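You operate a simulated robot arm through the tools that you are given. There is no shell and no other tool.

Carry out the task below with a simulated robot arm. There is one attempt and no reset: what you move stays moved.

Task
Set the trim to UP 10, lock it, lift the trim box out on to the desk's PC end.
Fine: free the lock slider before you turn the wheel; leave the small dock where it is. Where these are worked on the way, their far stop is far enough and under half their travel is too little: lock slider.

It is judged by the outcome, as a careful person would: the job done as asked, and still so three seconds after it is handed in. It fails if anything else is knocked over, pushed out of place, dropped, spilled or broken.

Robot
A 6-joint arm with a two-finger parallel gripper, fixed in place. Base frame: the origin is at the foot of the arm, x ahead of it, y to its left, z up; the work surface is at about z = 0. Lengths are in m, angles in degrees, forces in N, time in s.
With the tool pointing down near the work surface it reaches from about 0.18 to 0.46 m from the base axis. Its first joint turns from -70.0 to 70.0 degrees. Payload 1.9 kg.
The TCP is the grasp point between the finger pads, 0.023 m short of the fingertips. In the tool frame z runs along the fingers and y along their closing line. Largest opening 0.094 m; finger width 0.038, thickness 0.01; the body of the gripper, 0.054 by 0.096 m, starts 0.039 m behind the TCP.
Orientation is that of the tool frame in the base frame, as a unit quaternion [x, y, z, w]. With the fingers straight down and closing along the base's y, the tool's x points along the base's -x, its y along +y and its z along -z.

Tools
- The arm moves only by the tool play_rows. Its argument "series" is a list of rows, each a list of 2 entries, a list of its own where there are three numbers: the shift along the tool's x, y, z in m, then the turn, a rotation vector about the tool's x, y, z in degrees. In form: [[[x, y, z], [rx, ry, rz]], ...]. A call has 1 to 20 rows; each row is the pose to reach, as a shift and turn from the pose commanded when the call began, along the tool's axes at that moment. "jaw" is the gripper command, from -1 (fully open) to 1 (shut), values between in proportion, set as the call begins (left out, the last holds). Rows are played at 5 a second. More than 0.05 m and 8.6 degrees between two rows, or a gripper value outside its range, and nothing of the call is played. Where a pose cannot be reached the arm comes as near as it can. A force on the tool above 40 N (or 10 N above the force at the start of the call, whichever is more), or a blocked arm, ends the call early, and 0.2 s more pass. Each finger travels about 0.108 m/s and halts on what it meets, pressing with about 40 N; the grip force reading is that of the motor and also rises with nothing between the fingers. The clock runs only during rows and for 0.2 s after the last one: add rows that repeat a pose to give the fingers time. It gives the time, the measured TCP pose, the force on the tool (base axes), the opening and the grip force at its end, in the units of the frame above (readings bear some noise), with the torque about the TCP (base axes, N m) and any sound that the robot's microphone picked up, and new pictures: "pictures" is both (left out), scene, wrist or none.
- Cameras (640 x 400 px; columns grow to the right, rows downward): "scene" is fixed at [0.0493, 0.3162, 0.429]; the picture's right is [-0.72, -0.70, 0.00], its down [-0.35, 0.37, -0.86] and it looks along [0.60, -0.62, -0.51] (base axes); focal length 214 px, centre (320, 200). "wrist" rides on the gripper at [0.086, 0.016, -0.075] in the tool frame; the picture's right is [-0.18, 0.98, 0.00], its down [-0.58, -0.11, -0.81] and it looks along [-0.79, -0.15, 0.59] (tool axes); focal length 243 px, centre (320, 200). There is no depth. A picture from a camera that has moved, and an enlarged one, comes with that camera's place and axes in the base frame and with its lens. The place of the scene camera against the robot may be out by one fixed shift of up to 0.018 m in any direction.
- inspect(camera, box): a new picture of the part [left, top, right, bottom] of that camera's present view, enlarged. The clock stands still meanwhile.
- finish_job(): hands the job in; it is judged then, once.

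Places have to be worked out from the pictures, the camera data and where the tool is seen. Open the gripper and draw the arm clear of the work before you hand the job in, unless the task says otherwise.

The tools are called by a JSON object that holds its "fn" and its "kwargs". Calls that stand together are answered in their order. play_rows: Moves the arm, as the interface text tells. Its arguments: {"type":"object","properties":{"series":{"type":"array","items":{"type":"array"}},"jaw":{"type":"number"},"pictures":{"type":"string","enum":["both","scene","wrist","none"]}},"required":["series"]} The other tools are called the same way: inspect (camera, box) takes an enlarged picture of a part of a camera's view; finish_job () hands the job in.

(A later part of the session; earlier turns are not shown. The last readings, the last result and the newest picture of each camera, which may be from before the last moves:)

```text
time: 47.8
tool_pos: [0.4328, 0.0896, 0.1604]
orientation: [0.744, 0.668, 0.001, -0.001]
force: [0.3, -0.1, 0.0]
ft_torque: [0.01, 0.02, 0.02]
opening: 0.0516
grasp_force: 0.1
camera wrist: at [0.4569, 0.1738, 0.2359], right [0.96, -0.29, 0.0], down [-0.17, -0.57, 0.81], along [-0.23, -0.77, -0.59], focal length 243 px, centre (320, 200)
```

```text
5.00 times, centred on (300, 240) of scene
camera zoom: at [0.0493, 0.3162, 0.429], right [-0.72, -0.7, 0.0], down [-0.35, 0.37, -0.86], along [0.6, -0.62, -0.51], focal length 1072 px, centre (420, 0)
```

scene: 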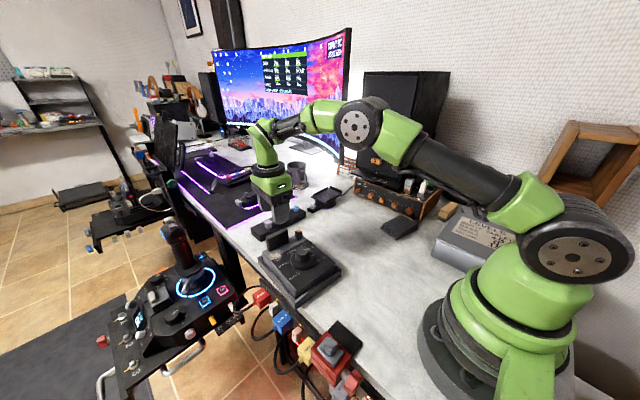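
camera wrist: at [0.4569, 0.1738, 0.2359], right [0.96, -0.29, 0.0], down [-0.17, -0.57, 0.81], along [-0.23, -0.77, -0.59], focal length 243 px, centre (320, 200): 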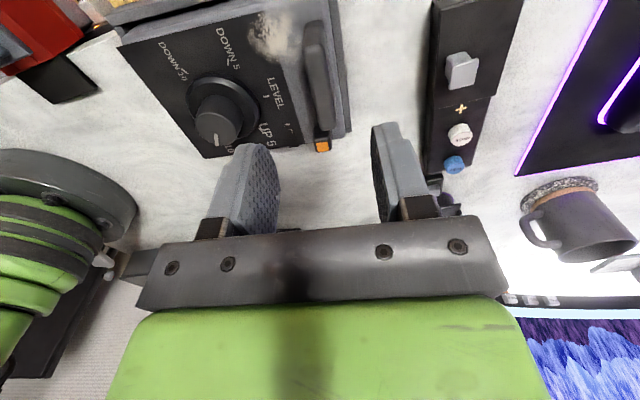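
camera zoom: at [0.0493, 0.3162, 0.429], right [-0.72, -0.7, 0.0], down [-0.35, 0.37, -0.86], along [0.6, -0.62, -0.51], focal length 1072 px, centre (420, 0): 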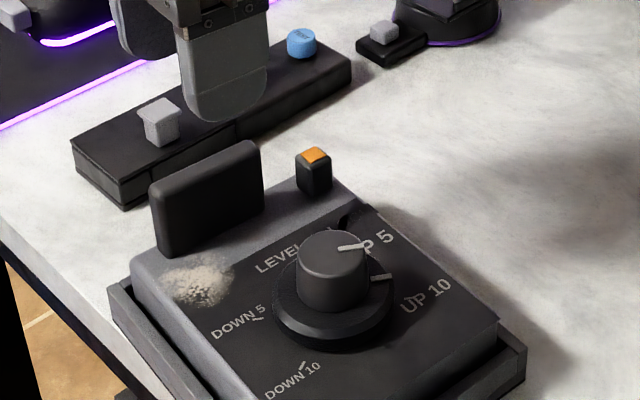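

Handle top runs from (0.430, 0.064) to (0.437, 0.119), so its centre is ≈(0.434, 0.092), yaw −7°. I'll lower the open fingers around it to tip height ≈0.052.

{"fn": "play_rows", "kwargs": {"series": [[[0.0025, 0.0007, 0.02], [0, 0, 1]], [[0.0025, 0.0007, 0.04], [0, 0, 1]], [[0.0025, 0.0007, 0.06], [0, 0, 1]], [[0.0025, 0.0007, 0.075], [0, 0, 1]], [[0.0025, 0.0007, 0.0855], [0, 0, 1]], [[0.0025, 0.0007, 0.0855], [0, 0, 1]]], "pictures": "both"}}

{"fn": "inspect", "kwargs": {"camera": "scene", "box": [250, 200, 350, 280]}}

{"fn": "inspect", "kwargs": {"camera": "wrist", "box": [200, 60, 440, 220]}}

```text
time: 49.2
tool_pos: [0.4315, 0.0915, 0.0751]
orientation: [0.749, 0.663, 0.001, 0.0]
force: [0.9, 0.8, 0.5]
ft_torque: [0.03, 0.0, -0.01]
opening: 0.0516
grasp_force: 0.0
camera wrist: at [0.4593, 0.1755, 0.1506], right [0.95, -0.3, 0.0], down [-0.18, -0.56, 0.81], along [-0.24, -0.77, -0.59], focal length 243 px, centre (320, 200)
```

scene: 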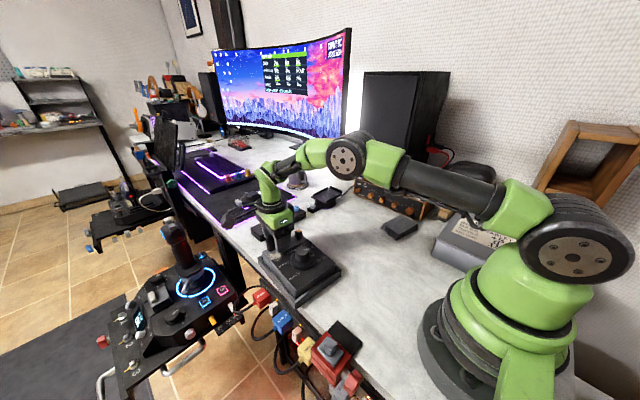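
wrist: 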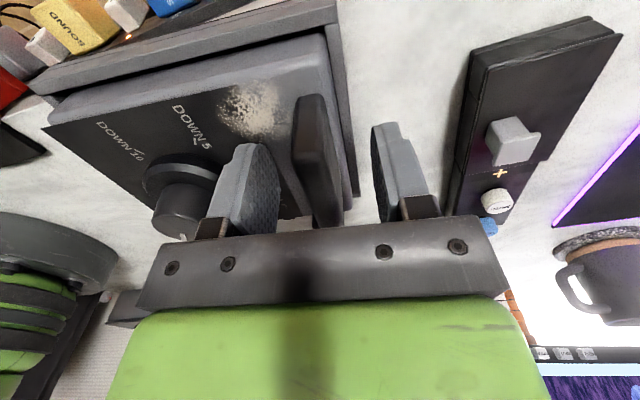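

```text
5.00 times, centred on (300, 240) of scene
camera zoom: at [0.0493, 0.3162, 0.429], right [-0.72, -0.7, 0.0], down [-0.35, 0.37, -0.86], along [0.6, -0.62, -0.51], focal length 1072 px, centre (420, 0)
```

zoom: 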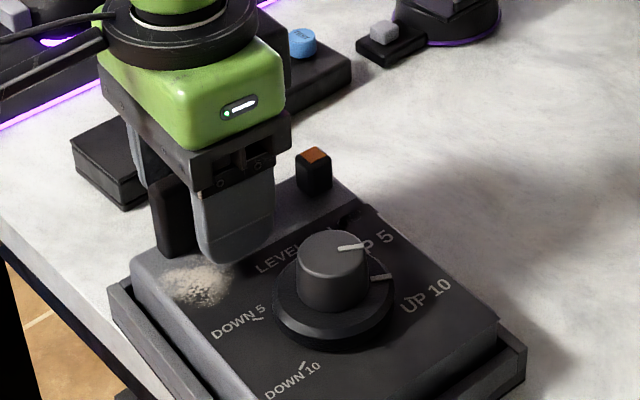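

```text
2.50 times, centred on (320, 140) of wrist
camera zoom: at [0.4593, 0.1755, 0.1506], right [0.95, -0.3, 0.0], down [-0.18, -0.56, 0.81], along [-0.24, -0.77, -0.59], focal length 606 px, centre (320, 350)
```

zoom: 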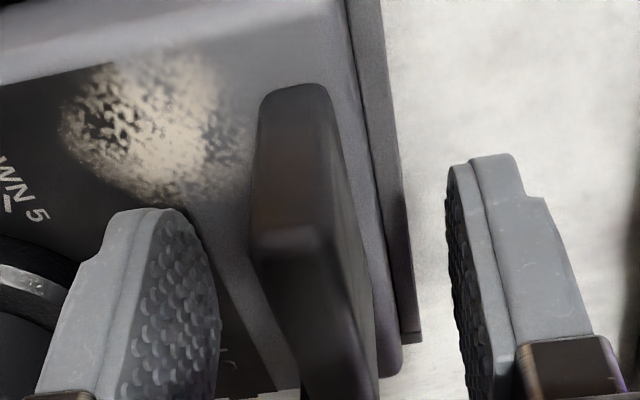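

The handle is centred between the pads. Closing the gripper on it.

{"fn": "play_rows", "kwargs": {"series": [[[0, 0, 0], [0, 0, 0]], [[0, 0, 0], [0, 0, 0]], [[0, 0, 0], [0, 0, 0]], [[0, 0, 0], [0, 0, 0]]], "jaw": 1, "pictures": "wrist"}}

```text
time: 50.2
tool_pos: [0.4334, 0.0919, 0.0757]
orientation: [0.749, 0.663, -0.001, 0.0]
force: [-10.1, 0.4, 4.8]
ft_torque: [-0.1, 0.28, 0.57]
opening: 0.0136
grasp_force: 39.5
camera wrist: at [0.4591, 0.1756, 0.1505], right [0.95, -0.3, 0.0], down [-0.18, -0.56, 0.81], along [-0.24, -0.77, -0.59], focal length 243 px, centre (320, 200)
```

wrist: 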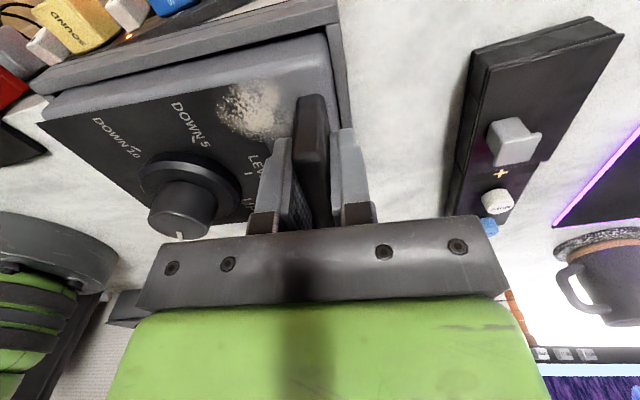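

The handle pushes back with −10 N in x and a bit of yaw torque; I'll ease the command to relieve this before lifting.

{"fn": "play_rows", "kwargs": {"series": [[[0, -0.001, 0], [0, 0, -0.5]], [[0, -0.002, 0], [0, 0, -1]], [[0, -0.002, 0], [0, 0, -1]]], "pictures": "none"}}

```text
time: 51.0
tool_pos: [0.4304, 0.0917, 0.0751]
orientation: [0.743, 0.669, 0.002, 0.0]
force: [1.6, -0.5, -0.1]
ft_torque: [0.05, 0.03, 0.04]
opening: 0.0138
grasp_force: 40.4
```

Forces are nulled. I'll lift slowly by 2 cm and check the weight and whether the tray stays.

{"fn": "play_rows", "kwargs": {"series": [[[0, 0, -0.004], [0, 0, 0]], [[0, 0, -0.008], [0, 0, 0]], [[0, 0, -0.012], [0, 0, 0]], [[0, 0, -0.016], [0, 0, 0]], [[0, 0, -0.02], [0, 0, 0]], [[0, 0, -0.02], [0, 0, 0]]], "pictures": "both"}}

{"fn": "inspect", "kwargs": {"camera": "scene", "box": [250, 210, 350, 300]}}

```text
time: 52.4
tool_pos: [0.4309, 0.0924, 0.0951]
orientation: [0.743, 0.669, 0.001, 0.001]
force: [-0.4, 0.4, -1.3]
ft_torque: [0.13, -0.16, 0.01]
opening: 0.0134
grasp_force: 39.9
camera wrist: at [0.4554, 0.1761, 0.1705], right [0.96, -0.29, 0.0], down [-0.17, -0.57, 0.81], along [-0.23, -0.77, -0.59], focal length 243 px, centre (320, 200)
```

scene: 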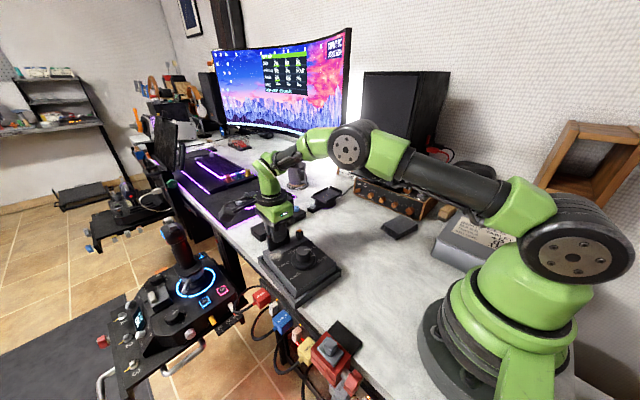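
wrist: 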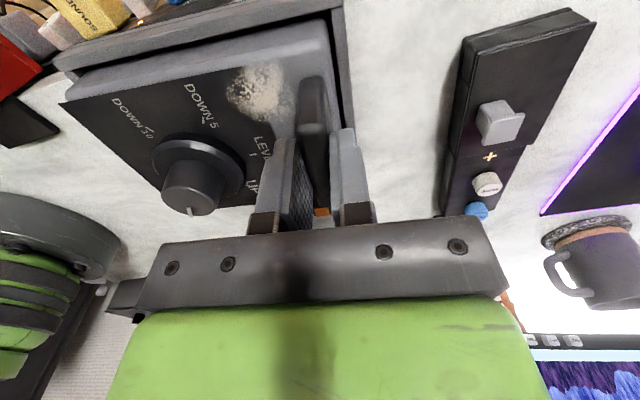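

```text
4.44 times, centred on (300, 255) of scene
camera zoom: at [0.0493, 0.3162, 0.429], right [-0.72, -0.7, 0.0], down [-0.35, 0.37, -0.86], along [0.6, -0.62, -0.51], focal length 953 px, centre (409, -44)
```

zoom: 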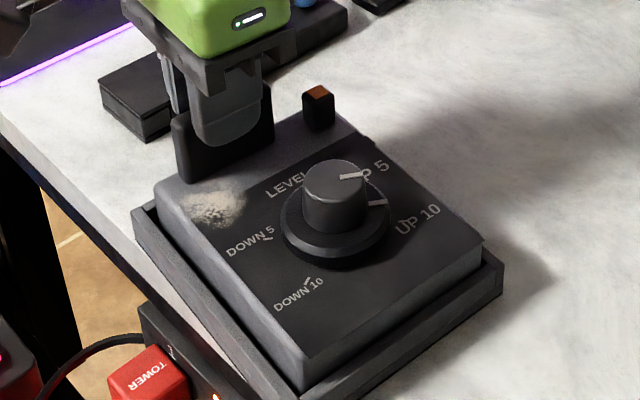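

The box stayed put: the fingers slid up the handle, with little residual force. I'll read the force during a small 3 mm lift to understand the load.

{"fn": "play_rows", "kwargs": {"series": [[[0, 0, -0.003], [0, 0, 0]]], "pictures": "none"}}

```text
time: 52.8
tool_pos: [0.4304, 0.0911, 0.0983]
orientation: [0.743, 0.669, 0.001, 0.0]
force: [0.0, 1.8, -2.4]
ft_torque: [0.16, -0.16, 0.02]
opening: 0.0133
grasp_force: 40.0
```

Only about 2 N while slipping, so something is off with the grip. I'll look closely at the contact.

{"fn": "inspect", "kwargs": {"camera": "wrist", "box": [230, 60, 390, 240]}}

{"fn": "inspect", "kwargs": {"camera": "scene", "box": [260, 205, 320, 255]}}

```text
2.22 times, centred on (310, 150) of wrist
camera zoom: at [0.4552, 0.1761, 0.1736], right [0.96, -0.28, 0.0], down [-0.17, -0.57, 0.81], along [-0.23, -0.77, -0.59], focal length 539 px, centre (342, 311)
```

zoom: 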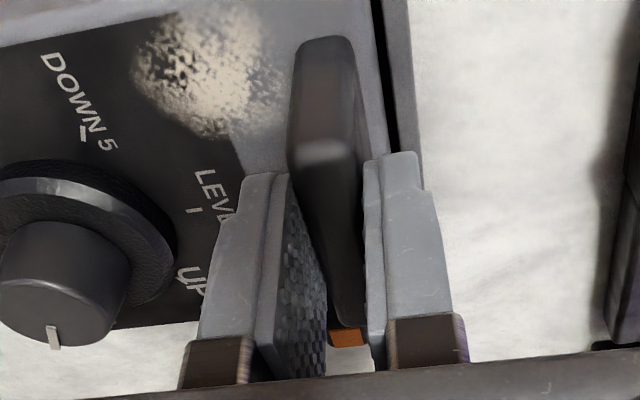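

```text
8.00 times, centred on (290, 230) of scene
camera zoom: at [0.0493, 0.3162, 0.429], right [-0.72, -0.7, 0.0], down [-0.35, 0.37, -0.86], along [0.6, -0.62, -0.51], focal length 1716 px, centre (560, -40)
```

zoom: 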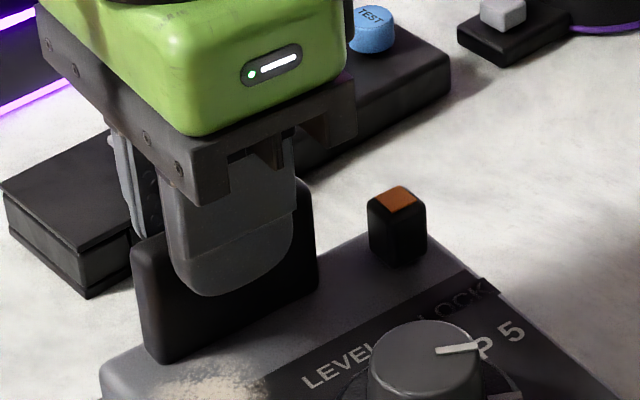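

The handle is between the pads but they slid. I'll open, go back down fully, re-grip, and lift in 2 mm steps while reading the force.

{"fn": "play_rows", "kwargs": {"series": [[[0, 0, 0], [0, 0, 0]], [[0, 0, 0], [0, 0, 0]], [[0, 0, 0.008], [0, 0, 0.5]], [[0, 0, 0.016], [0, 0, 1]], [[0, 0, 0.0245], [0, 0, 1]], [[0, 0, 0.0245], [0, 0, 1]]], "jaw": 0.4, "pictures": "wrist"}}

{"fn": "inspect", "kwargs": {"camera": "wrist", "box": [230, 60, 390, 240]}}

```text
time: 54.2
tool_pos: [0.4309, 0.0916, 0.074]
orientation: [0.749, 0.663, 0.001, 0.0]
force: [0.3, -0.2, 0.2]
ft_torque: [-0.01, 0.01, 0.04]
opening: 0.0282
grasp_force: 0.1
camera wrist: at [0.4571, 0.1759, 0.1493], right [0.95, -0.3, 0.0], down [-0.18, -0.56, 0.81], along [-0.24, -0.77, -0.59], focal length 243 px, centre (320, 200)
```

wrist: 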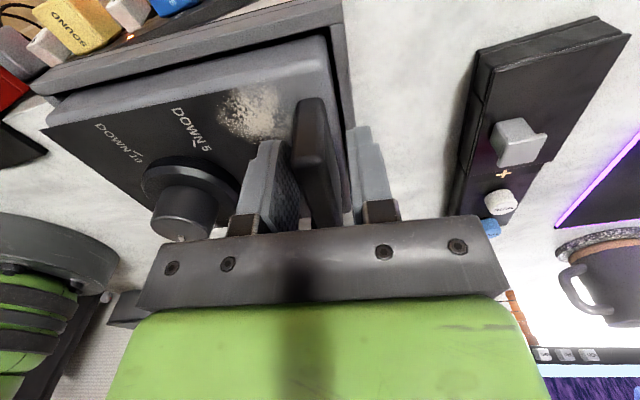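

```text
2.22 times, centred on (310, 150) of wrist
camera zoom: at [0.4571, 0.1759, 0.1493], right [0.95, -0.3, 0.0], down [-0.18, -0.56, 0.81], along [-0.24, -0.77, -0.59], focal length 539 px, centre (342, 311)
```

zoom: 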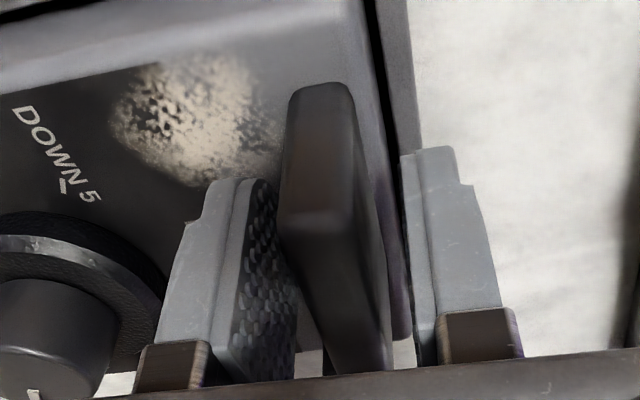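

Fingers are fully down around the handle. Closing, then a 2 mm lift with force reading.

{"fn": "play_rows", "kwargs": {"series": [[[0, 0, 0], [0, 0, 0]], [[0, 0, 0], [0, 0, 0]], [[0, 0, 0], [0, 0, 0]], [[0, 0, 0], [0, 0, 0]]], "jaw": 1, "pictures": "none"}}

{"fn": "play_rows", "kwargs": {"series": [[[0, 0, -0.001], [0, 0, 0]], [[0, 0, -0.002], [0, 0, 0]]], "pictures": "none"}}

{"fn": "play_rows", "kwargs": {"series": [[[0, 0, -0.001], [0, 0, 0]], [[0, 0, -0.002], [0, 0, 0]]], "pictures": "none"}}

```text
time: 55.2
tool_pos: [0.4304, 0.0919, 0.0732]
orientation: [0.748, 0.663, 0.001, 0.0]
force: [6.0, 1.4, -0.8]
ft_torque: [0.13, 0.09, 0.84]
opening: 0.0137
grasp_force: 40.5
```

```text
time: 55.8
tool_pos: [0.4306, 0.092, 0.0755]
orientation: [0.749, 0.663, 0.002, 0.0]
force: [5.1, 2.1, -3.5]
ft_torque: [0.32, -0.7, 0.5]
opening: 0.0138
grasp_force: 40.0
```

```text
time: 56.4
tool_pos: [0.4302, 0.0916, 0.0773]
orientation: [0.749, 0.663, 0.001, 0.0]
force: [6.0, 2.6, -6.6]
ft_torque: [0.43, -0.67, 0.39]
opening: 0.0136
grasp_force: 40.3
```

Now there's a real load: −6.6 N and a pitch torque. I'll look at whether the box is tilting or the fingers are slipping.

{"fn": "inspect", "kwargs": {"camera": "scene", "box": [250, 205, 350, 295]}}

{"fn": "inspect", "kwargs": {"camera": "wrist", "box": [230, 60, 390, 240]}}

```text
4.44 times, centred on (300, 250) of scene
camera zoom: at [0.0493, 0.3162, 0.429], right [-0.72, -0.7, 0.0], down [-0.35, 0.37, -0.86], along [0.6, -0.62, -0.51], focal length 953 px, centre (409, -22)
```

zoom: 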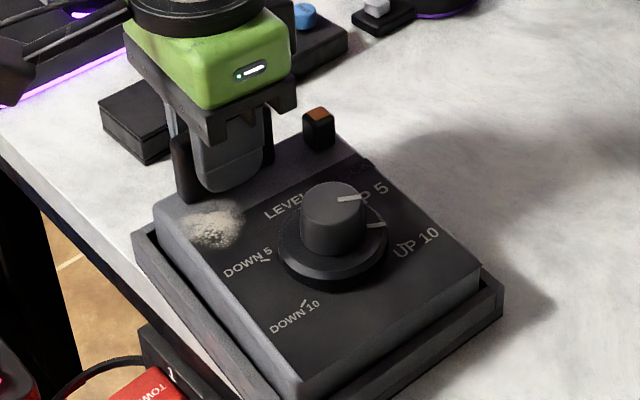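

```text
2.22 times, centred on (310, 150) of wrist
camera zoom: at [0.4571, 0.1758, 0.1532], right [0.95, -0.3, 0.0], down [-0.18, -0.56, 0.81], along [-0.24, -0.77, -0.59], focal length 539 px, centre (342, 311)
```

zoom: 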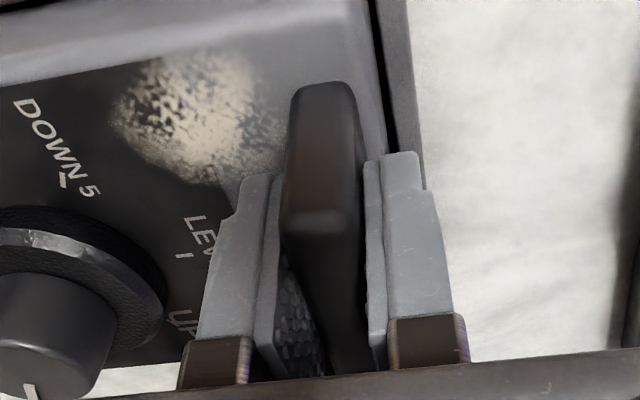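

The handle is still fully in the pads, so the far end appears to be coming up with the gripper. I'll continue in 2 mm steps.

{"fn": "play_rows", "kwargs": {"series": [[[0, 0, -0.001], [0, 0, 0]], [[0, 0, -0.002], [0, 0, 0]]], "pictures": "none"}}

{"fn": "play_rows", "kwargs": {"series": [[[0, 0, -0.001], [0, 0, 0]], [[0, 0, -0.002], [0, 0, 0]]], "pictures": "wrist"}}

{"fn": "inspect", "kwargs": {"camera": "scene", "box": [250, 205, 350, 295]}}

{"fn": "inspect", "kwargs": {"camera": "wrist", "box": [230, 60, 390, 240]}}

```text
time: 57.0
tool_pos: [0.4295, 0.0912, 0.0806]
orientation: [0.748, 0.664, 0.001, 0.001]
force: [6.2, 4.3, -6.4]
ft_torque: [0.49, -0.76, 0.39]
opening: 0.0136
grasp_force: 39.9
```

```text
time: 57.6
tool_pos: [0.4301, 0.0919, 0.0826]
orientation: [0.75, 0.662, 0.002, 0.0]
force: [5.1, 4.4, -6.6]
ft_torque: [0.51, -0.72, 0.39]
opening: 0.0138
grasp_force: 40.2
camera wrist: at [0.4568, 0.1757, 0.1571], right [0.95, -0.3, 0.0], down [-0.18, -0.56, 0.81], along [-0.24, -0.77, -0.59], focal length 243 px, centre (320, 200)
```

wrist: 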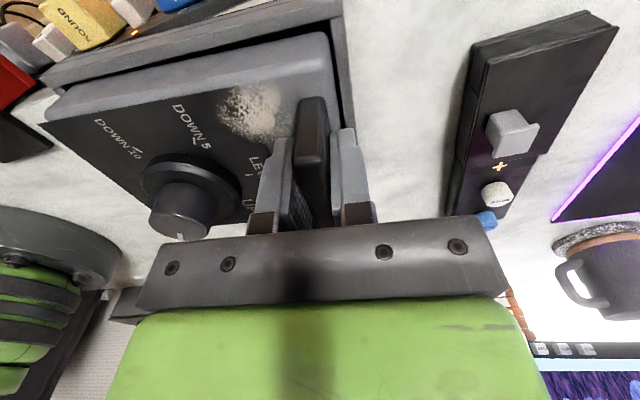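

```text
4.44 times, centred on (300, 250) of scene
camera zoom: at [0.0493, 0.3162, 0.429], right [-0.72, -0.7, 0.0], down [-0.35, 0.37, -0.86], along [0.6, -0.62, -0.51], focal length 953 px, centre (409, -22)
```

zoom: 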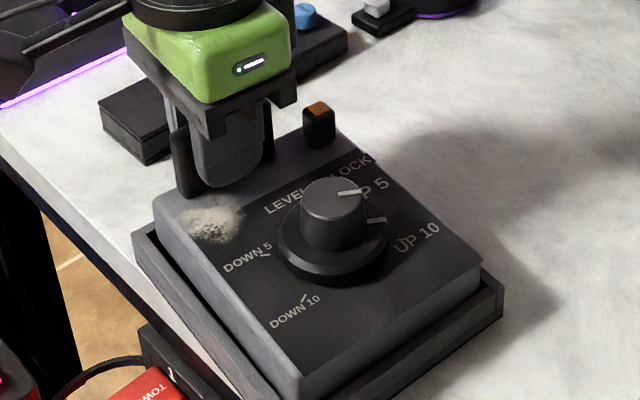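

```text
2.22 times, centred on (310, 150) of wrist
camera zoom: at [0.4568, 0.1757, 0.1571], right [0.95, -0.3, 0.0], down [-0.18, -0.56, 0.81], along [-0.24, -0.77, -0.59], focal length 539 px, centre (342, 311)
```

zoom: 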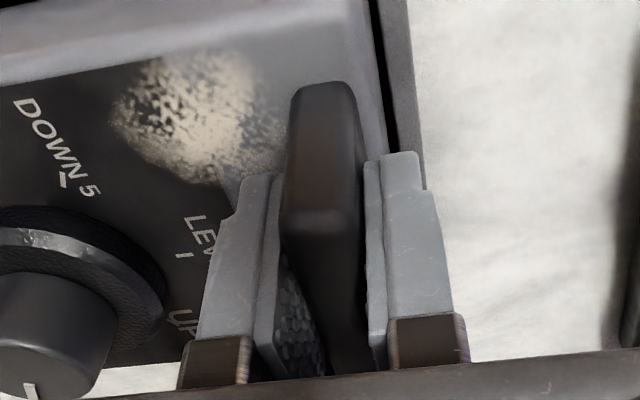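

The handle stays fixed in the pads and the force is steady at −6.6 N: the box (~0.67 kg) is rising with the gripper. I'll continue slowly.

{"fn": "play_rows", "kwargs": {"series": [[[0, 0, -0.002], [0, 0, 0]], [[0, 0, -0.004], [0, 0, 0]], [[0, 0, -0.006], [0, 0, 0]], [[0, 0, -0.008], [0, 0, 0]], [[0, 0, -0.01], [0, 0, 0]], [[0, 0, -0.012], [0, 0, 0]], [[0, 0, -0.014], [0, 0, 0]], [[0, 0, -0.016], [0, 0, 0]]], "pictures": "both"}}

{"fn": "inspect", "kwargs": {"camera": "scene", "box": [250, 205, 350, 295]}}

{"fn": "inspect", "kwargs": {"camera": "wrist", "box": [230, 60, 390, 240]}}

```text
time: 59.4
tool_pos: [0.4295, 0.0922, 0.0968]
orientation: [0.749, 0.663, 0.001, 0.001]
force: [-0.3, -0.3, -2.7]
ft_torque: [0.03, -0.16, 0.0]
opening: 0.0137
grasp_force: 39.5
camera wrist: at [0.457, 0.1756, 0.1732], right [0.95, -0.3, 0.0], down [-0.18, -0.56, 0.81], along [-0.24, -0.77, -0.59], focal length 243 px, centre (320, 200)
```

scene: 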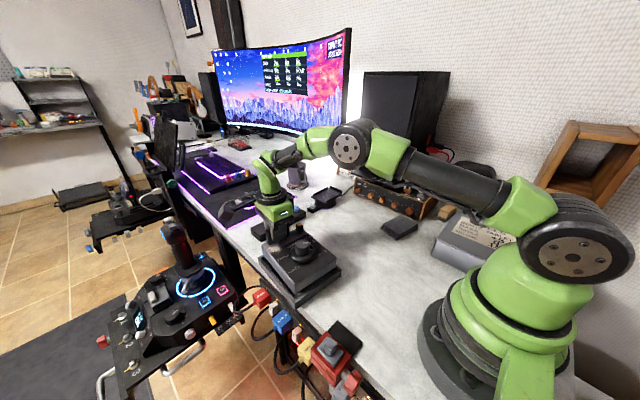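
wrist: 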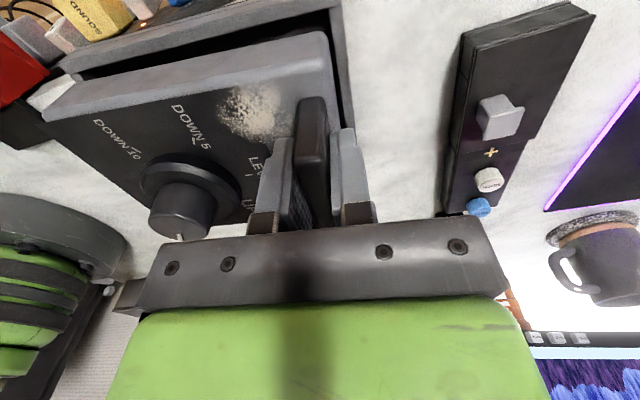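

```text
4.44 times, centred on (300, 250) of scene
camera zoom: at [0.0493, 0.3162, 0.429], right [-0.72, -0.7, 0.0], down [-0.35, 0.37, -0.86], along [0.6, -0.62, -0.51], focal length 953 px, centre (409, -22)
```

zoom: 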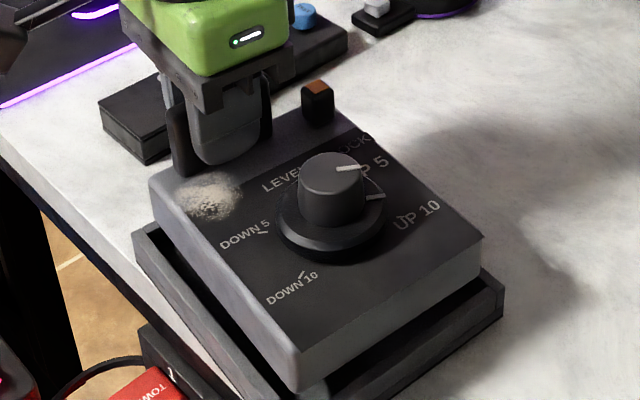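

```text
2.22 times, centred on (310, 150) of wrist
camera zoom: at [0.457, 0.1756, 0.1732], right [0.95, -0.3, 0.0], down [-0.18, -0.56, 0.81], along [-0.24, -0.77, -0.59], focal length 539 px, centre (342, 311)
```

zoom: 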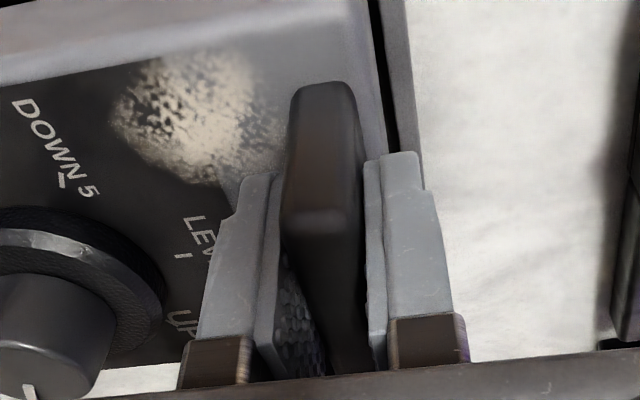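

The box is out of the tray's grip, level, with only −2.7 N load (≈0.25 kg), and the tray stays. I'll raise it another 6 cm at slow speed.

{"fn": "play_rows", "kwargs": {"series": [[[0, 0, -0.003], [0, 0, 0]], [[0, 0, -0.006], [0, 0, 0]], [[0, 0, -0.009], [0, 0, 0]], [[0, 0, -0.012], [0, 0, 0]], [[0, 0, -0.015], [0, 0, 0]], [[0, 0, -0.018], [0, 0, 0]], [[0, 0, -0.021], [0, 0, 0]], [[0, 0, -0.024], [0, 0, 0]], [[0, 0, -0.027], [0, 0, 0]], [[0, 0, -0.03], [0, 0, 0]], [[0, 0, -0.033], [0, 0, 0]], [[0, 0, -0.036], [0, 0, 0]], [[0, 0, -0.039], [0, 0, 0]], [[0, 0, -0.042], [0, 0, 0]], [[0, 0, -0.045], [0, 0, 0]], [[0, 0, -0.048], [0, 0, 0]], [[0, 0, -0.051], [0, 0, 0]], [[0, 0, -0.054], [0, 0, 0]], [[0, 0, -0.057], [0, 0, 0]], [[0, 0, -0.06], [0, 0, 0]]], "pictures": "both"}}

{"fn": "inspect", "kwargs": {"camera": "scene", "box": [240, 180, 360, 310]}}

{"fn": "inspect", "kwargs": {"camera": "wrist", "box": [230, 60, 390, 240]}}

```text
time: 63.6
tool_pos: [0.4304, 0.0926, 0.1576]
orientation: [0.749, 0.663, 0.001, 0.001]
force: [-0.8, 0.9, -1.9]
ft_torque: [0.04, -0.15, 0.01]
opening: 0.014
grasp_force: 39.9
camera wrist: at [0.4565, 0.1758, 0.233], right [0.95, -0.3, 0.0], down [-0.18, -0.56, 0.81], along [-0.24, -0.77, -0.59], focal length 243 px, centre (320, 200)
```

scene: 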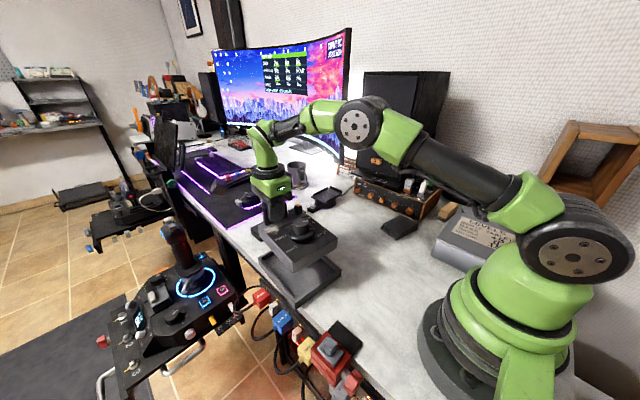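
wrist: 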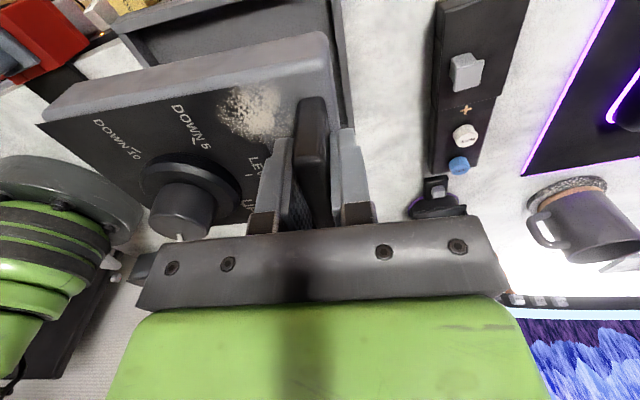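

```text
3.08 times, centred on (300, 245) of scene
camera zoom: at [0.0493, 0.3162, 0.429], right [-0.72, -0.7, 0.0], down [-0.35, 0.37, -0.86], along [0.6, -0.62, -0.51], focal length 660 px, centre (382, 62)
```

zoom: 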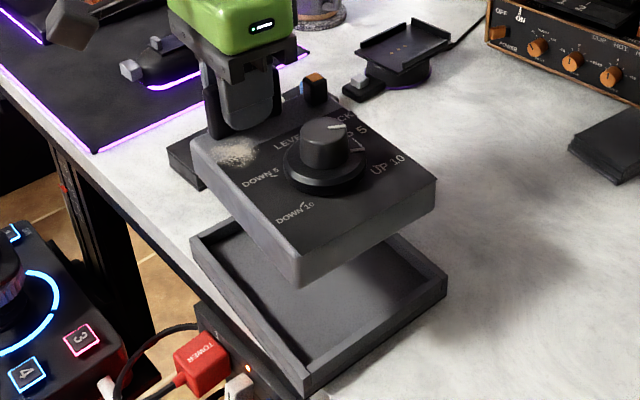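

```text
2.22 times, centred on (310, 150) of wrist
camera zoom: at [0.4565, 0.1758, 0.233], right [0.95, -0.3, 0.0], down [-0.18, -0.56, 0.81], along [-0.24, -0.77, -0.59], focal length 539 px, centre (342, 311)
```

zoom: 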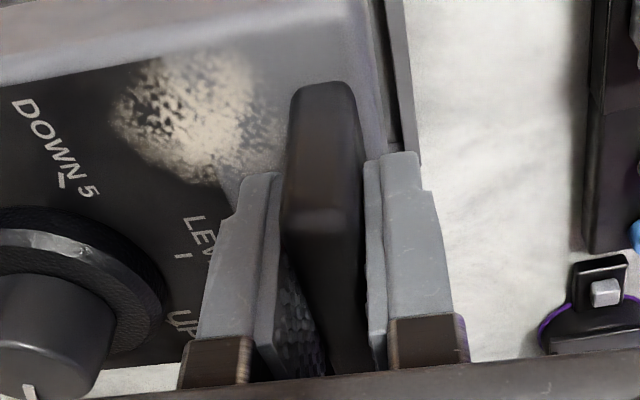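

The box is held firmly and level, well above the tray. I'll now swing it toward the free desk area on the PC side: handle to (0.395, −0.045) while turning the box 97° counter-clockwise. First half now.

{"fn": "play_rows", "kwargs": {"series": [[[-0.007, -0.0009, 0], [0, 0, -4.85]], [[-0.0141, -0.0018, 0], [0, 0, -9.7]], [[-0.0211, -0.0027, 0], [0, 0, -14.55]], [[-0.0282, -0.0037, 0], [0, 0, -19.4]], [[-0.0352, -0.0046, 0], [0, 0, -24.25]], [[-0.0423, -0.0055, 0], [0, 0, -29.1]], [[-0.0493, -0.0064, 0], [0, 0, -33.95]], [[-0.0564, -0.0073, 0], [0, 0, -38.8]], [[-0.0634, -0.0082, 0], [0, 0, -43.65]], [[-0.0705, -0.0092, 0], [0, 0, -48.5]]], "pictures": "both"}}

```text
time: 65.8
tool_pos: [0.4129, 0.0224, 0.1573]
orientation: [0.41, 0.912, 0.001, 0.0]
force: [0.0, 0.0, -1.7]
ft_torque: [0.11, -0.06, 0.03]
opening: 0.0137
grasp_force: 39.9
camera wrist: at [0.3673, 0.0983, 0.2331], right [0.86, 0.52, 0.0], down [0.3, -0.51, 0.81], along [0.42, -0.69, -0.59], focal length 243 px, centre (320, 200)
```

scene: 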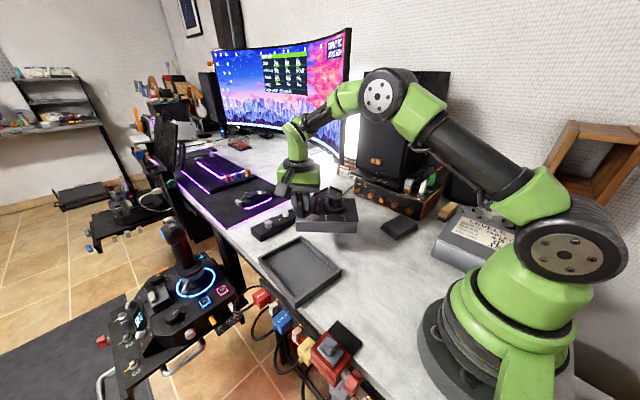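
wrist: 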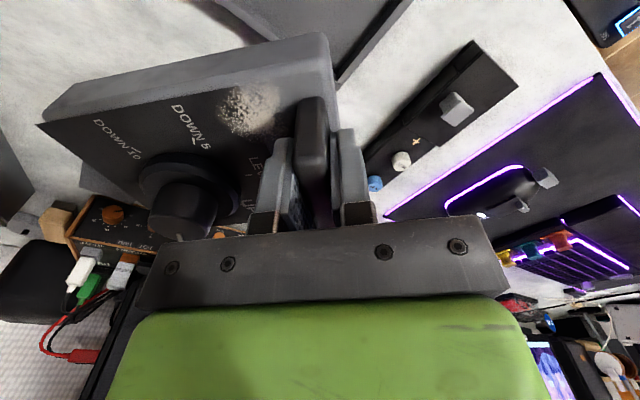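

The swing is going well with the grip steady. I'll finish the turn and translation.

{"fn": "play_rows", "kwargs": {"series": [[[-0.0039, -0.0058, 0], [0, 0, -4.85]], [[-0.0077, -0.0116, 0], [0, 0, -9.7]], [[-0.0116, -0.0174, 0], [0, 0, -14.55]], [[-0.0154, -0.0232, 0], [0, 0, -19.4]], [[-0.0193, -0.029, 0], [0, 0, -24.25]], [[-0.0232, -0.0349, 0], [0, 0, -29.1]], [[-0.027, -0.0407, 0], [0, 0, -33.95]], [[-0.0309, -0.0465, 0], [0, 0, -38.8]], [[-0.0347, -0.0523, 0], [0, 0, -43.65]], [[-0.0386, -0.0581, 0], [0, 0, -48.5]], [[-0.0386, -0.0581, 0], [0, 0, -48.5]]], "pictures": "both"}}

{"fn": "inspect", "kwargs": {"camera": "scene", "box": [230, 160, 400, 300]}}

{"fn": "inspect", "kwargs": {"camera": "wrist", "box": [0, 0, 400, 240]}}

```text
time: 68.2
tool_pos: [0.3939, -0.0451, 0.1578]
orientation: [-0.001, 1.0, 0.0, 0.001]
force: [0.8, -0.1, -3.4]
ft_torque: [0.14, 0.05, -0.03]
opening: 0.0137
grasp_force: 39.7
camera wrist: at [0.308, -0.0287, 0.2328], right [0.18, 0.98, 0.0], down [0.58, -0.11, 0.81], along [0.79, -0.15, -0.59], focal length 243 px, centre (320, 200)
```

scene: 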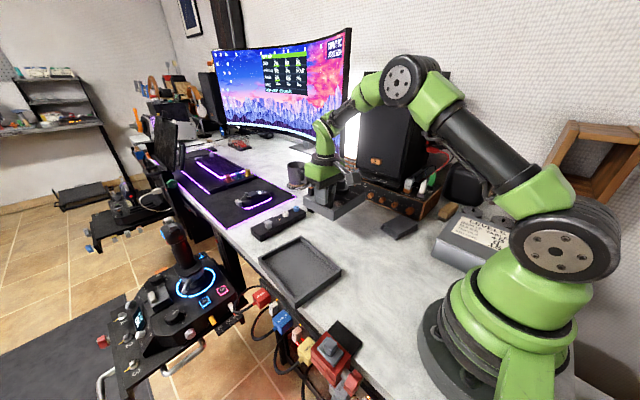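
wrist: 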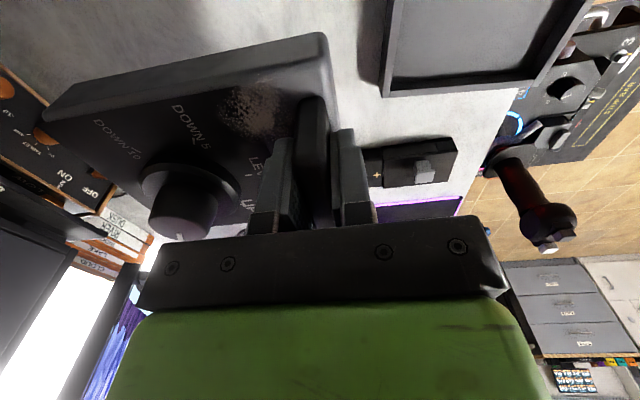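

```text
2.86 times, centred on (315, 230) of scene
camera zoom: at [0.0493, 0.3162, 0.429], right [-0.72, -0.7, 0.0], down [-0.35, 0.37, -0.86], along [0.6, -0.62, -0.51], focal length 613 px, centre (334, 114)
```

zoom: 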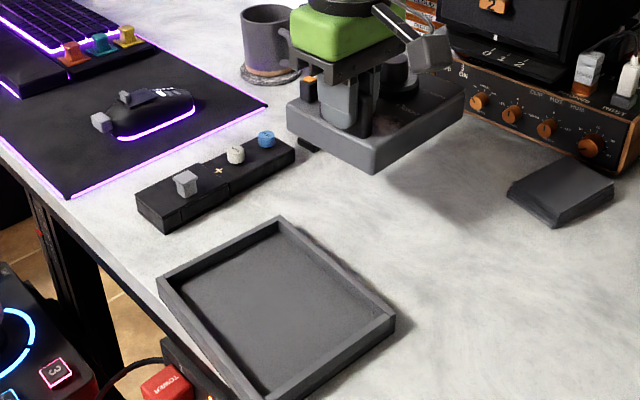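

```text
1.60 times, centred on (200, 120) of wrist
camera zoom: at [0.308, -0.0287, 0.2328], right [0.18, 0.98, 0.0], down [0.58, -0.11, 0.81], along [0.79, -0.15, -0.59], focal length 388 px, centre (512, 328)
```

zoom: 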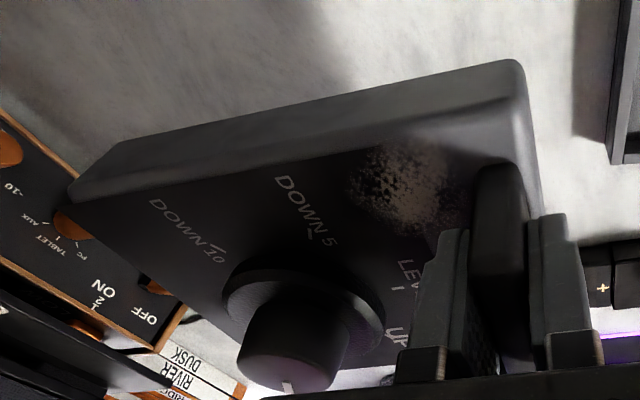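

The box is over clear desk: it spans about x 0.35–0.47, y −0.185 to −0.03, with the dock starting at x≈0.49. I'll lower it 7 cm at slow speed, then feel for contact.

{"fn": "play_rows", "kwargs": {"series": [[[0, 0, 0.004], [0, 0, 0]], [[0, 0, 0.008], [0, 0, 0]], [[0, 0, 0.012], [0, 0, 0]], [[0, 0, 0.016], [0, 0, 0]], [[0, 0, 0.02], [0, 0, 0]], [[0, 0, 0.024], [0, 0, 0]], [[0, 0, 0.028], [0, 0, 0]], [[0, 0, 0.032], [0, 0, 0]], [[0, 0, 0.036], [0, 0, 0]], [[0, 0, 0.04], [0, 0, 0]], [[0, 0, 0.044], [0, 0, 0]], [[0, 0, 0.048], [0, 0, 0]], [[0, 0, 0.052], [0, 0, 0]], [[0, 0, 0.056], [0, 0, 0]], [[0, 0, 0.06], [0, 0, 0]], [[0, 0, 0.064], [0, 0, 0]], [[0, 0, 0.068], [0, 0, 0]], [[0, 0, 0.072], [0, 0, 0]]], "pictures": "both"}}

{"fn": "inspect", "kwargs": {"camera": "scene", "box": [260, 170, 380, 270]}}

```text
time: 72.0
tool_pos: [0.3954, -0.0443, 0.085]
orientation: [0.0, 1.0, 0.0, 0.001]
force: [0.0, -0.2, -2.7]
ft_torque: [0.15, 0.06, -0.02]
opening: 0.0136
grasp_force: 40.0
camera wrist: at [0.3083, -0.0283, 0.1606], right [0.18, 0.98, 0.0], down [0.58, -0.11, 0.81], along [0.79, -0.15, -0.59], focal length 243 px, centre (320, 200)
```

scene: 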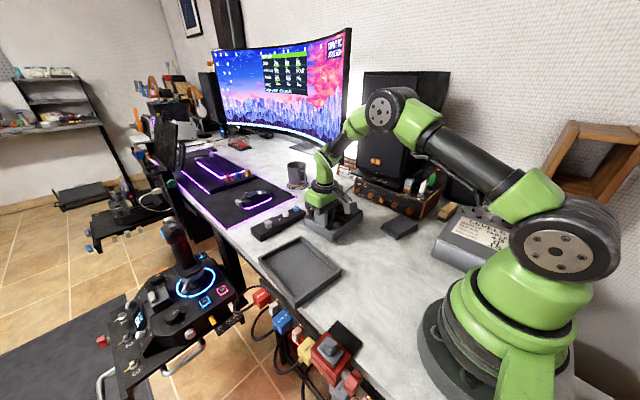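
wrist: 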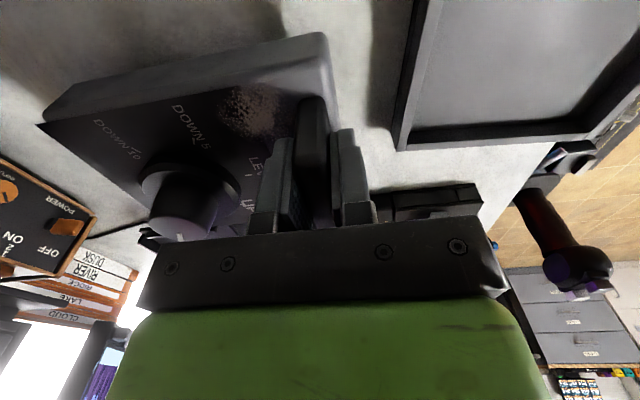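

```text
4.00 times, centred on (320, 220) of scene
camera zoom: at [0.0493, 0.3162, 0.429], right [-0.72, -0.7, 0.0], down [-0.35, 0.37, -0.86], along [0.6, -0.62, -0.51], focal length 858 px, centre (320, 120)
```

zoom: 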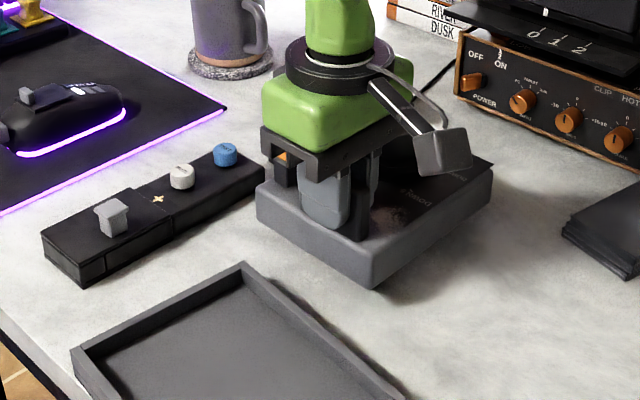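

The box is just above the desk and clear of the panel. I'll lower in 2 mm steps, checking the force.

{"fn": "play_rows", "kwargs": {"series": [[[0, 0, 0.002], [0, 0, 0]], [[0, 0, 0.004], [0, 0, 0]], [[0, 0, 0.006], [0, 0, 0]], [[0, 0, 0.008], [0, 0, 0]], [[0, 0, 0.01], [0, 0, 0]]], "pictures": "none"}}

{"fn": "play_rows", "kwargs": {"series": [[[0, 0, 0.0015], [0, 0, 0]], [[0, 0, 0.003], [0, 0, 0]]], "pictures": "none"}}

```text
time: 73.2
tool_pos: [0.3944, -0.0428, 0.075]
orientation: [-0.001, 1.0, 0.001, 0.001]
force: [-0.4, -0.1, -3.1]
ft_torque: [0.16, 0.07, -0.01]
opening: 0.0136
grasp_force: 40.1
```

```text
time: 73.8
tool_pos: [0.3948, -0.043, 0.0736]
orientation: [0.0, 1.0, 0.0, 0.001]
force: [-0.7, 0.0, -2.7]
ft_torque: [0.12, 0.07, 0.03]
opening: 0.0139
grasp_force: 40.6
```

Still hanging free (−2.7 N). Continuing down in small steps.

{"fn": "play_rows", "kwargs": {"series": [[[0, 0, 0.0015], [0, 0, 0]], [[0, 0, 0.003], [0, 0, 0]]], "pictures": "none"}}

{"fn": "play_rows", "kwargs": {"series": [[[0, 0, 0.001], [0, 0, 0]], [[0, 0, 0.002], [0, 0, 0]]], "pictures": "none"}}

```text
time: 74.4
tool_pos: [0.3941, -0.0444, 0.07]
orientation: [0.0, 1.0, 0.001, 0.002]
force: [0.5, 0.2, -2.3]
ft_torque: [0.14, 0.06, 0.03]
opening: 0.0137
grasp_force: 40.1
```

```text
time: 75.0
tool_pos: [0.3936, -0.0439, 0.0677]
orientation: [0.0, 1.0, 0.0, 0.001]
force: [0.6, -0.6, -2.6]
ft_torque: [0.12, 0.05, 0.02]
opening: 0.0138
grasp_force: 40.0
```

{"fn": "play_rows", "kwargs": {"series": [[[0, 0, 0.001], [0, 0, 0]], [[0, 0, 0.002], [0, 0, 0]]], "pictures": "none"}}

{"fn": "play_rows", "kwargs": {"series": [[[0, 0, 0.001], [0, 0, 0]], [[0, 0, 0.002], [0, 0, 0]]], "pictures": "scene"}}

{"fn": "inspect", "kwargs": {"camera": "scene", "box": [270, 180, 370, 260]}}

```text
time: 75.6
tool_pos: [0.394, -0.0444, 0.066]
orientation: [0.0, 1.0, 0.0, 0.001]
force: [-0.4, 1.1, -1.9]
ft_torque: [0.12, 0.04, -0.01]
opening: 0.0137
grasp_force: 40.3
```

```text
time: 76.2
tool_pos: [0.3954, -0.0436, 0.0649]
orientation: [0.0, 1.0, 0.0, 0.001]
force: [-1.0, 0.9, 5.3]
ft_torque: [-0.13, 0.42, -0.07]
opening: 0.0135
grasp_force: 39.7
```

scene: 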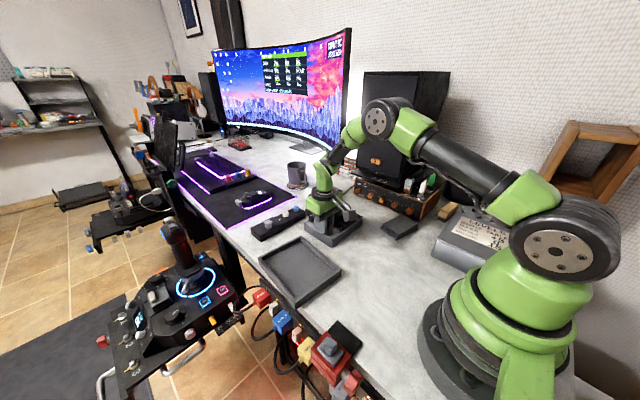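

```text
5.00 times, centred on (320, 220) of scene
camera zoom: at [0.0493, 0.3162, 0.429], right [-0.72, -0.7, 0.0], down [-0.35, 0.37, -0.86], along [0.6, -0.62, -0.51], focal length 1072 px, centre (320, 100)
```

zoom: 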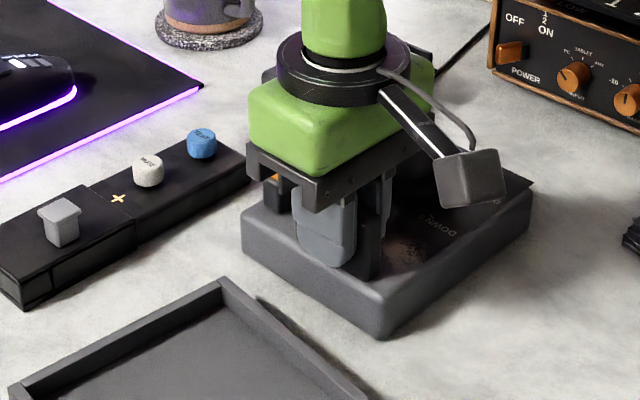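

Contact at 5 N: the box is resting on the desk. I'll open the fingers moderately and check before rising.

{"fn": "play_rows", "kwargs": {"series": [[[0, 0, -0.0005], [0, 0, 0]], [[0, 0, -0.0005], [0, 0, 0]], [[0, 0, -0.0005], [0, 0, 0]]], "jaw": 0.3, "pictures": "wrist"}}

{"fn": "inspect", "kwargs": {"camera": "wrist", "box": [200, 60, 400, 240]}}

```text
time: 77.0
tool_pos: [0.3947, -0.0439, 0.0631]
orientation: [0.0, 1.0, 0.0, 0.001]
force: [0.8, -0.9, 0.3]
ft_torque: [-0.03, -0.02, -0.03]
opening: 0.0329
grasp_force: 0.0
camera wrist: at [0.3085, -0.0282, 0.1395], right [0.18, 0.98, 0.0], down [0.58, -0.11, 0.81], along [0.79, -0.15, -0.59], focal length 243 px, centre (320, 200)
```

wrist: 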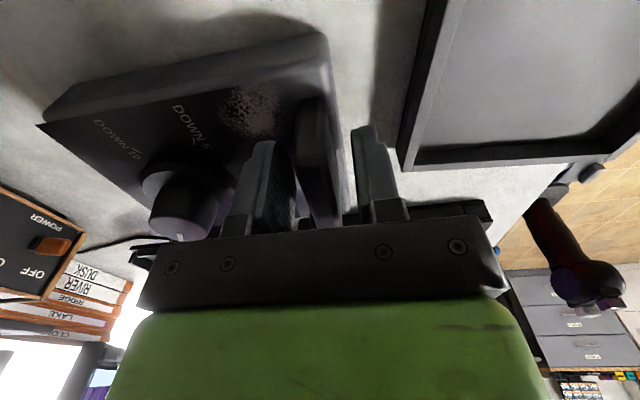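

```text
2.22 times, centred on (300, 150) of wrist
camera zoom: at [0.3085, -0.0282, 0.1395], right [0.18, 0.98, 0.0], down [0.58, -0.11, 0.81], along [0.79, -0.15, -0.59], focal length 539 px, centre (364, 311)
```

zoom: 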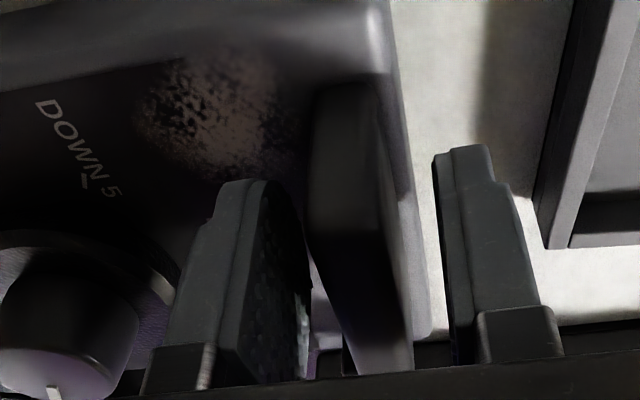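

The fingers are clear of the handle on both sides, with no load. I'll rise straight up.

{"fn": "play_rows", "kwargs": {"series": [[[0, 0, -0.008], [0, 0, 0]], [[0, 0, -0.018], [0, 0, 0]], [[0, 0, -0.035], [0, 0, 0]], [[0, 0, -0.06], [0, 0, 0]], [[0, 0, -0.09], [0, 0, 0]], [[0, 0, -0.13], [0, 0, 0]], [[0, 0, -0.17], [0, 0, 0]], [[0, 0, -0.17], [0, 0, 0]]], "pictures": "both"}}

{"fn": "inspect", "kwargs": {"camera": "scene", "box": [230, 160, 400, 310]}}

{"fn": "inspect", "kwargs": {"camera": "scene", "box": [280, 170, 380, 250]}}

```text
time: 78.8
tool_pos: [0.3934, -0.0434, 0.2356]
orientation: [-0.001, 1.0, 0.0, 0.0]
force: [0.2, -0.2, -0.1]
ft_torque: [-0.03, 0.0, 0.0]
opening: 0.0331
grasp_force: 0.1
camera wrist: at [0.3079, -0.0273, 0.3101], right [0.18, 0.98, 0.0], down [0.58, -0.11, 0.81], along [0.79, -0.15, -0.59], focal length 243 px, centre (320, 200)
```

scene: 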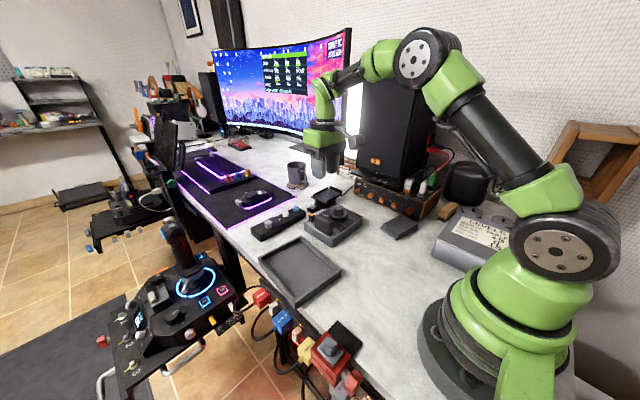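
wrist: 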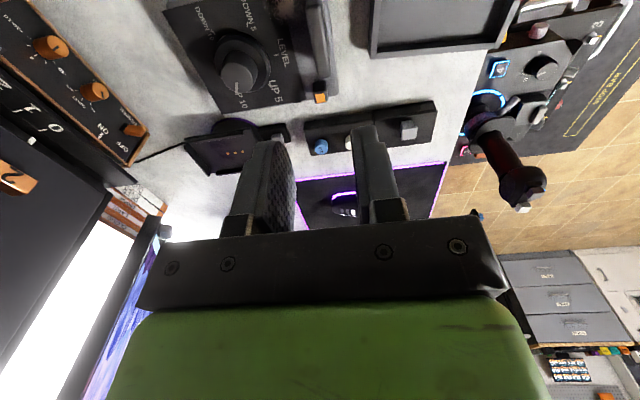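

```text
2.67 times, centred on (315, 235) of scene
camera zoom: at [0.0493, 0.3162, 0.429], right [-0.72, -0.7, 0.0], down [-0.35, 0.37, -0.86], along [0.6, -0.62, -0.51], focal length 572 px, centre (333, 107)
```

zoom: 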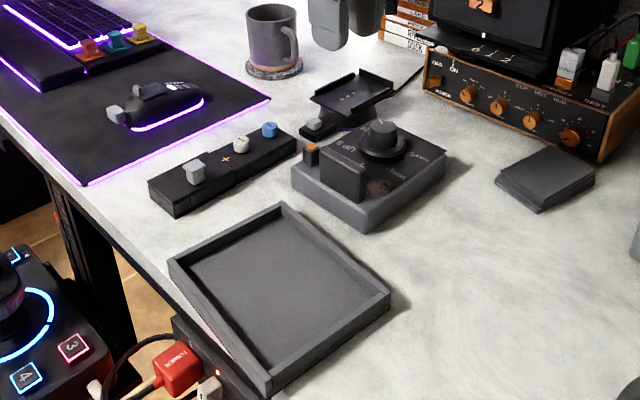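

```text
5.00 times, centred on (330, 210) of scene
camera zoom: at [0.0493, 0.3162, 0.429], right [-0.72, -0.7, 0.0], down [-0.35, 0.37, -0.86], along [0.6, -0.62, -0.51], focal length 1072 px, centre (270, 150)
```

zoom: 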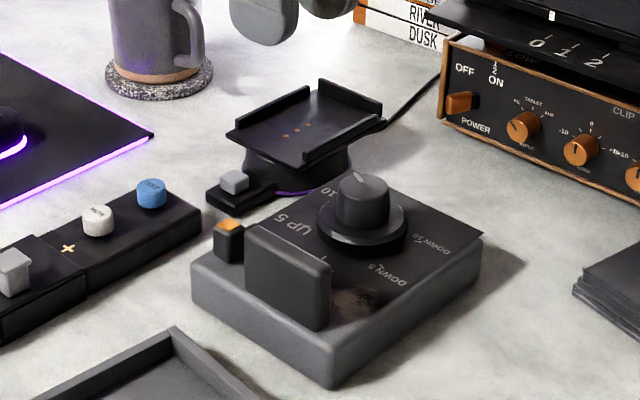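

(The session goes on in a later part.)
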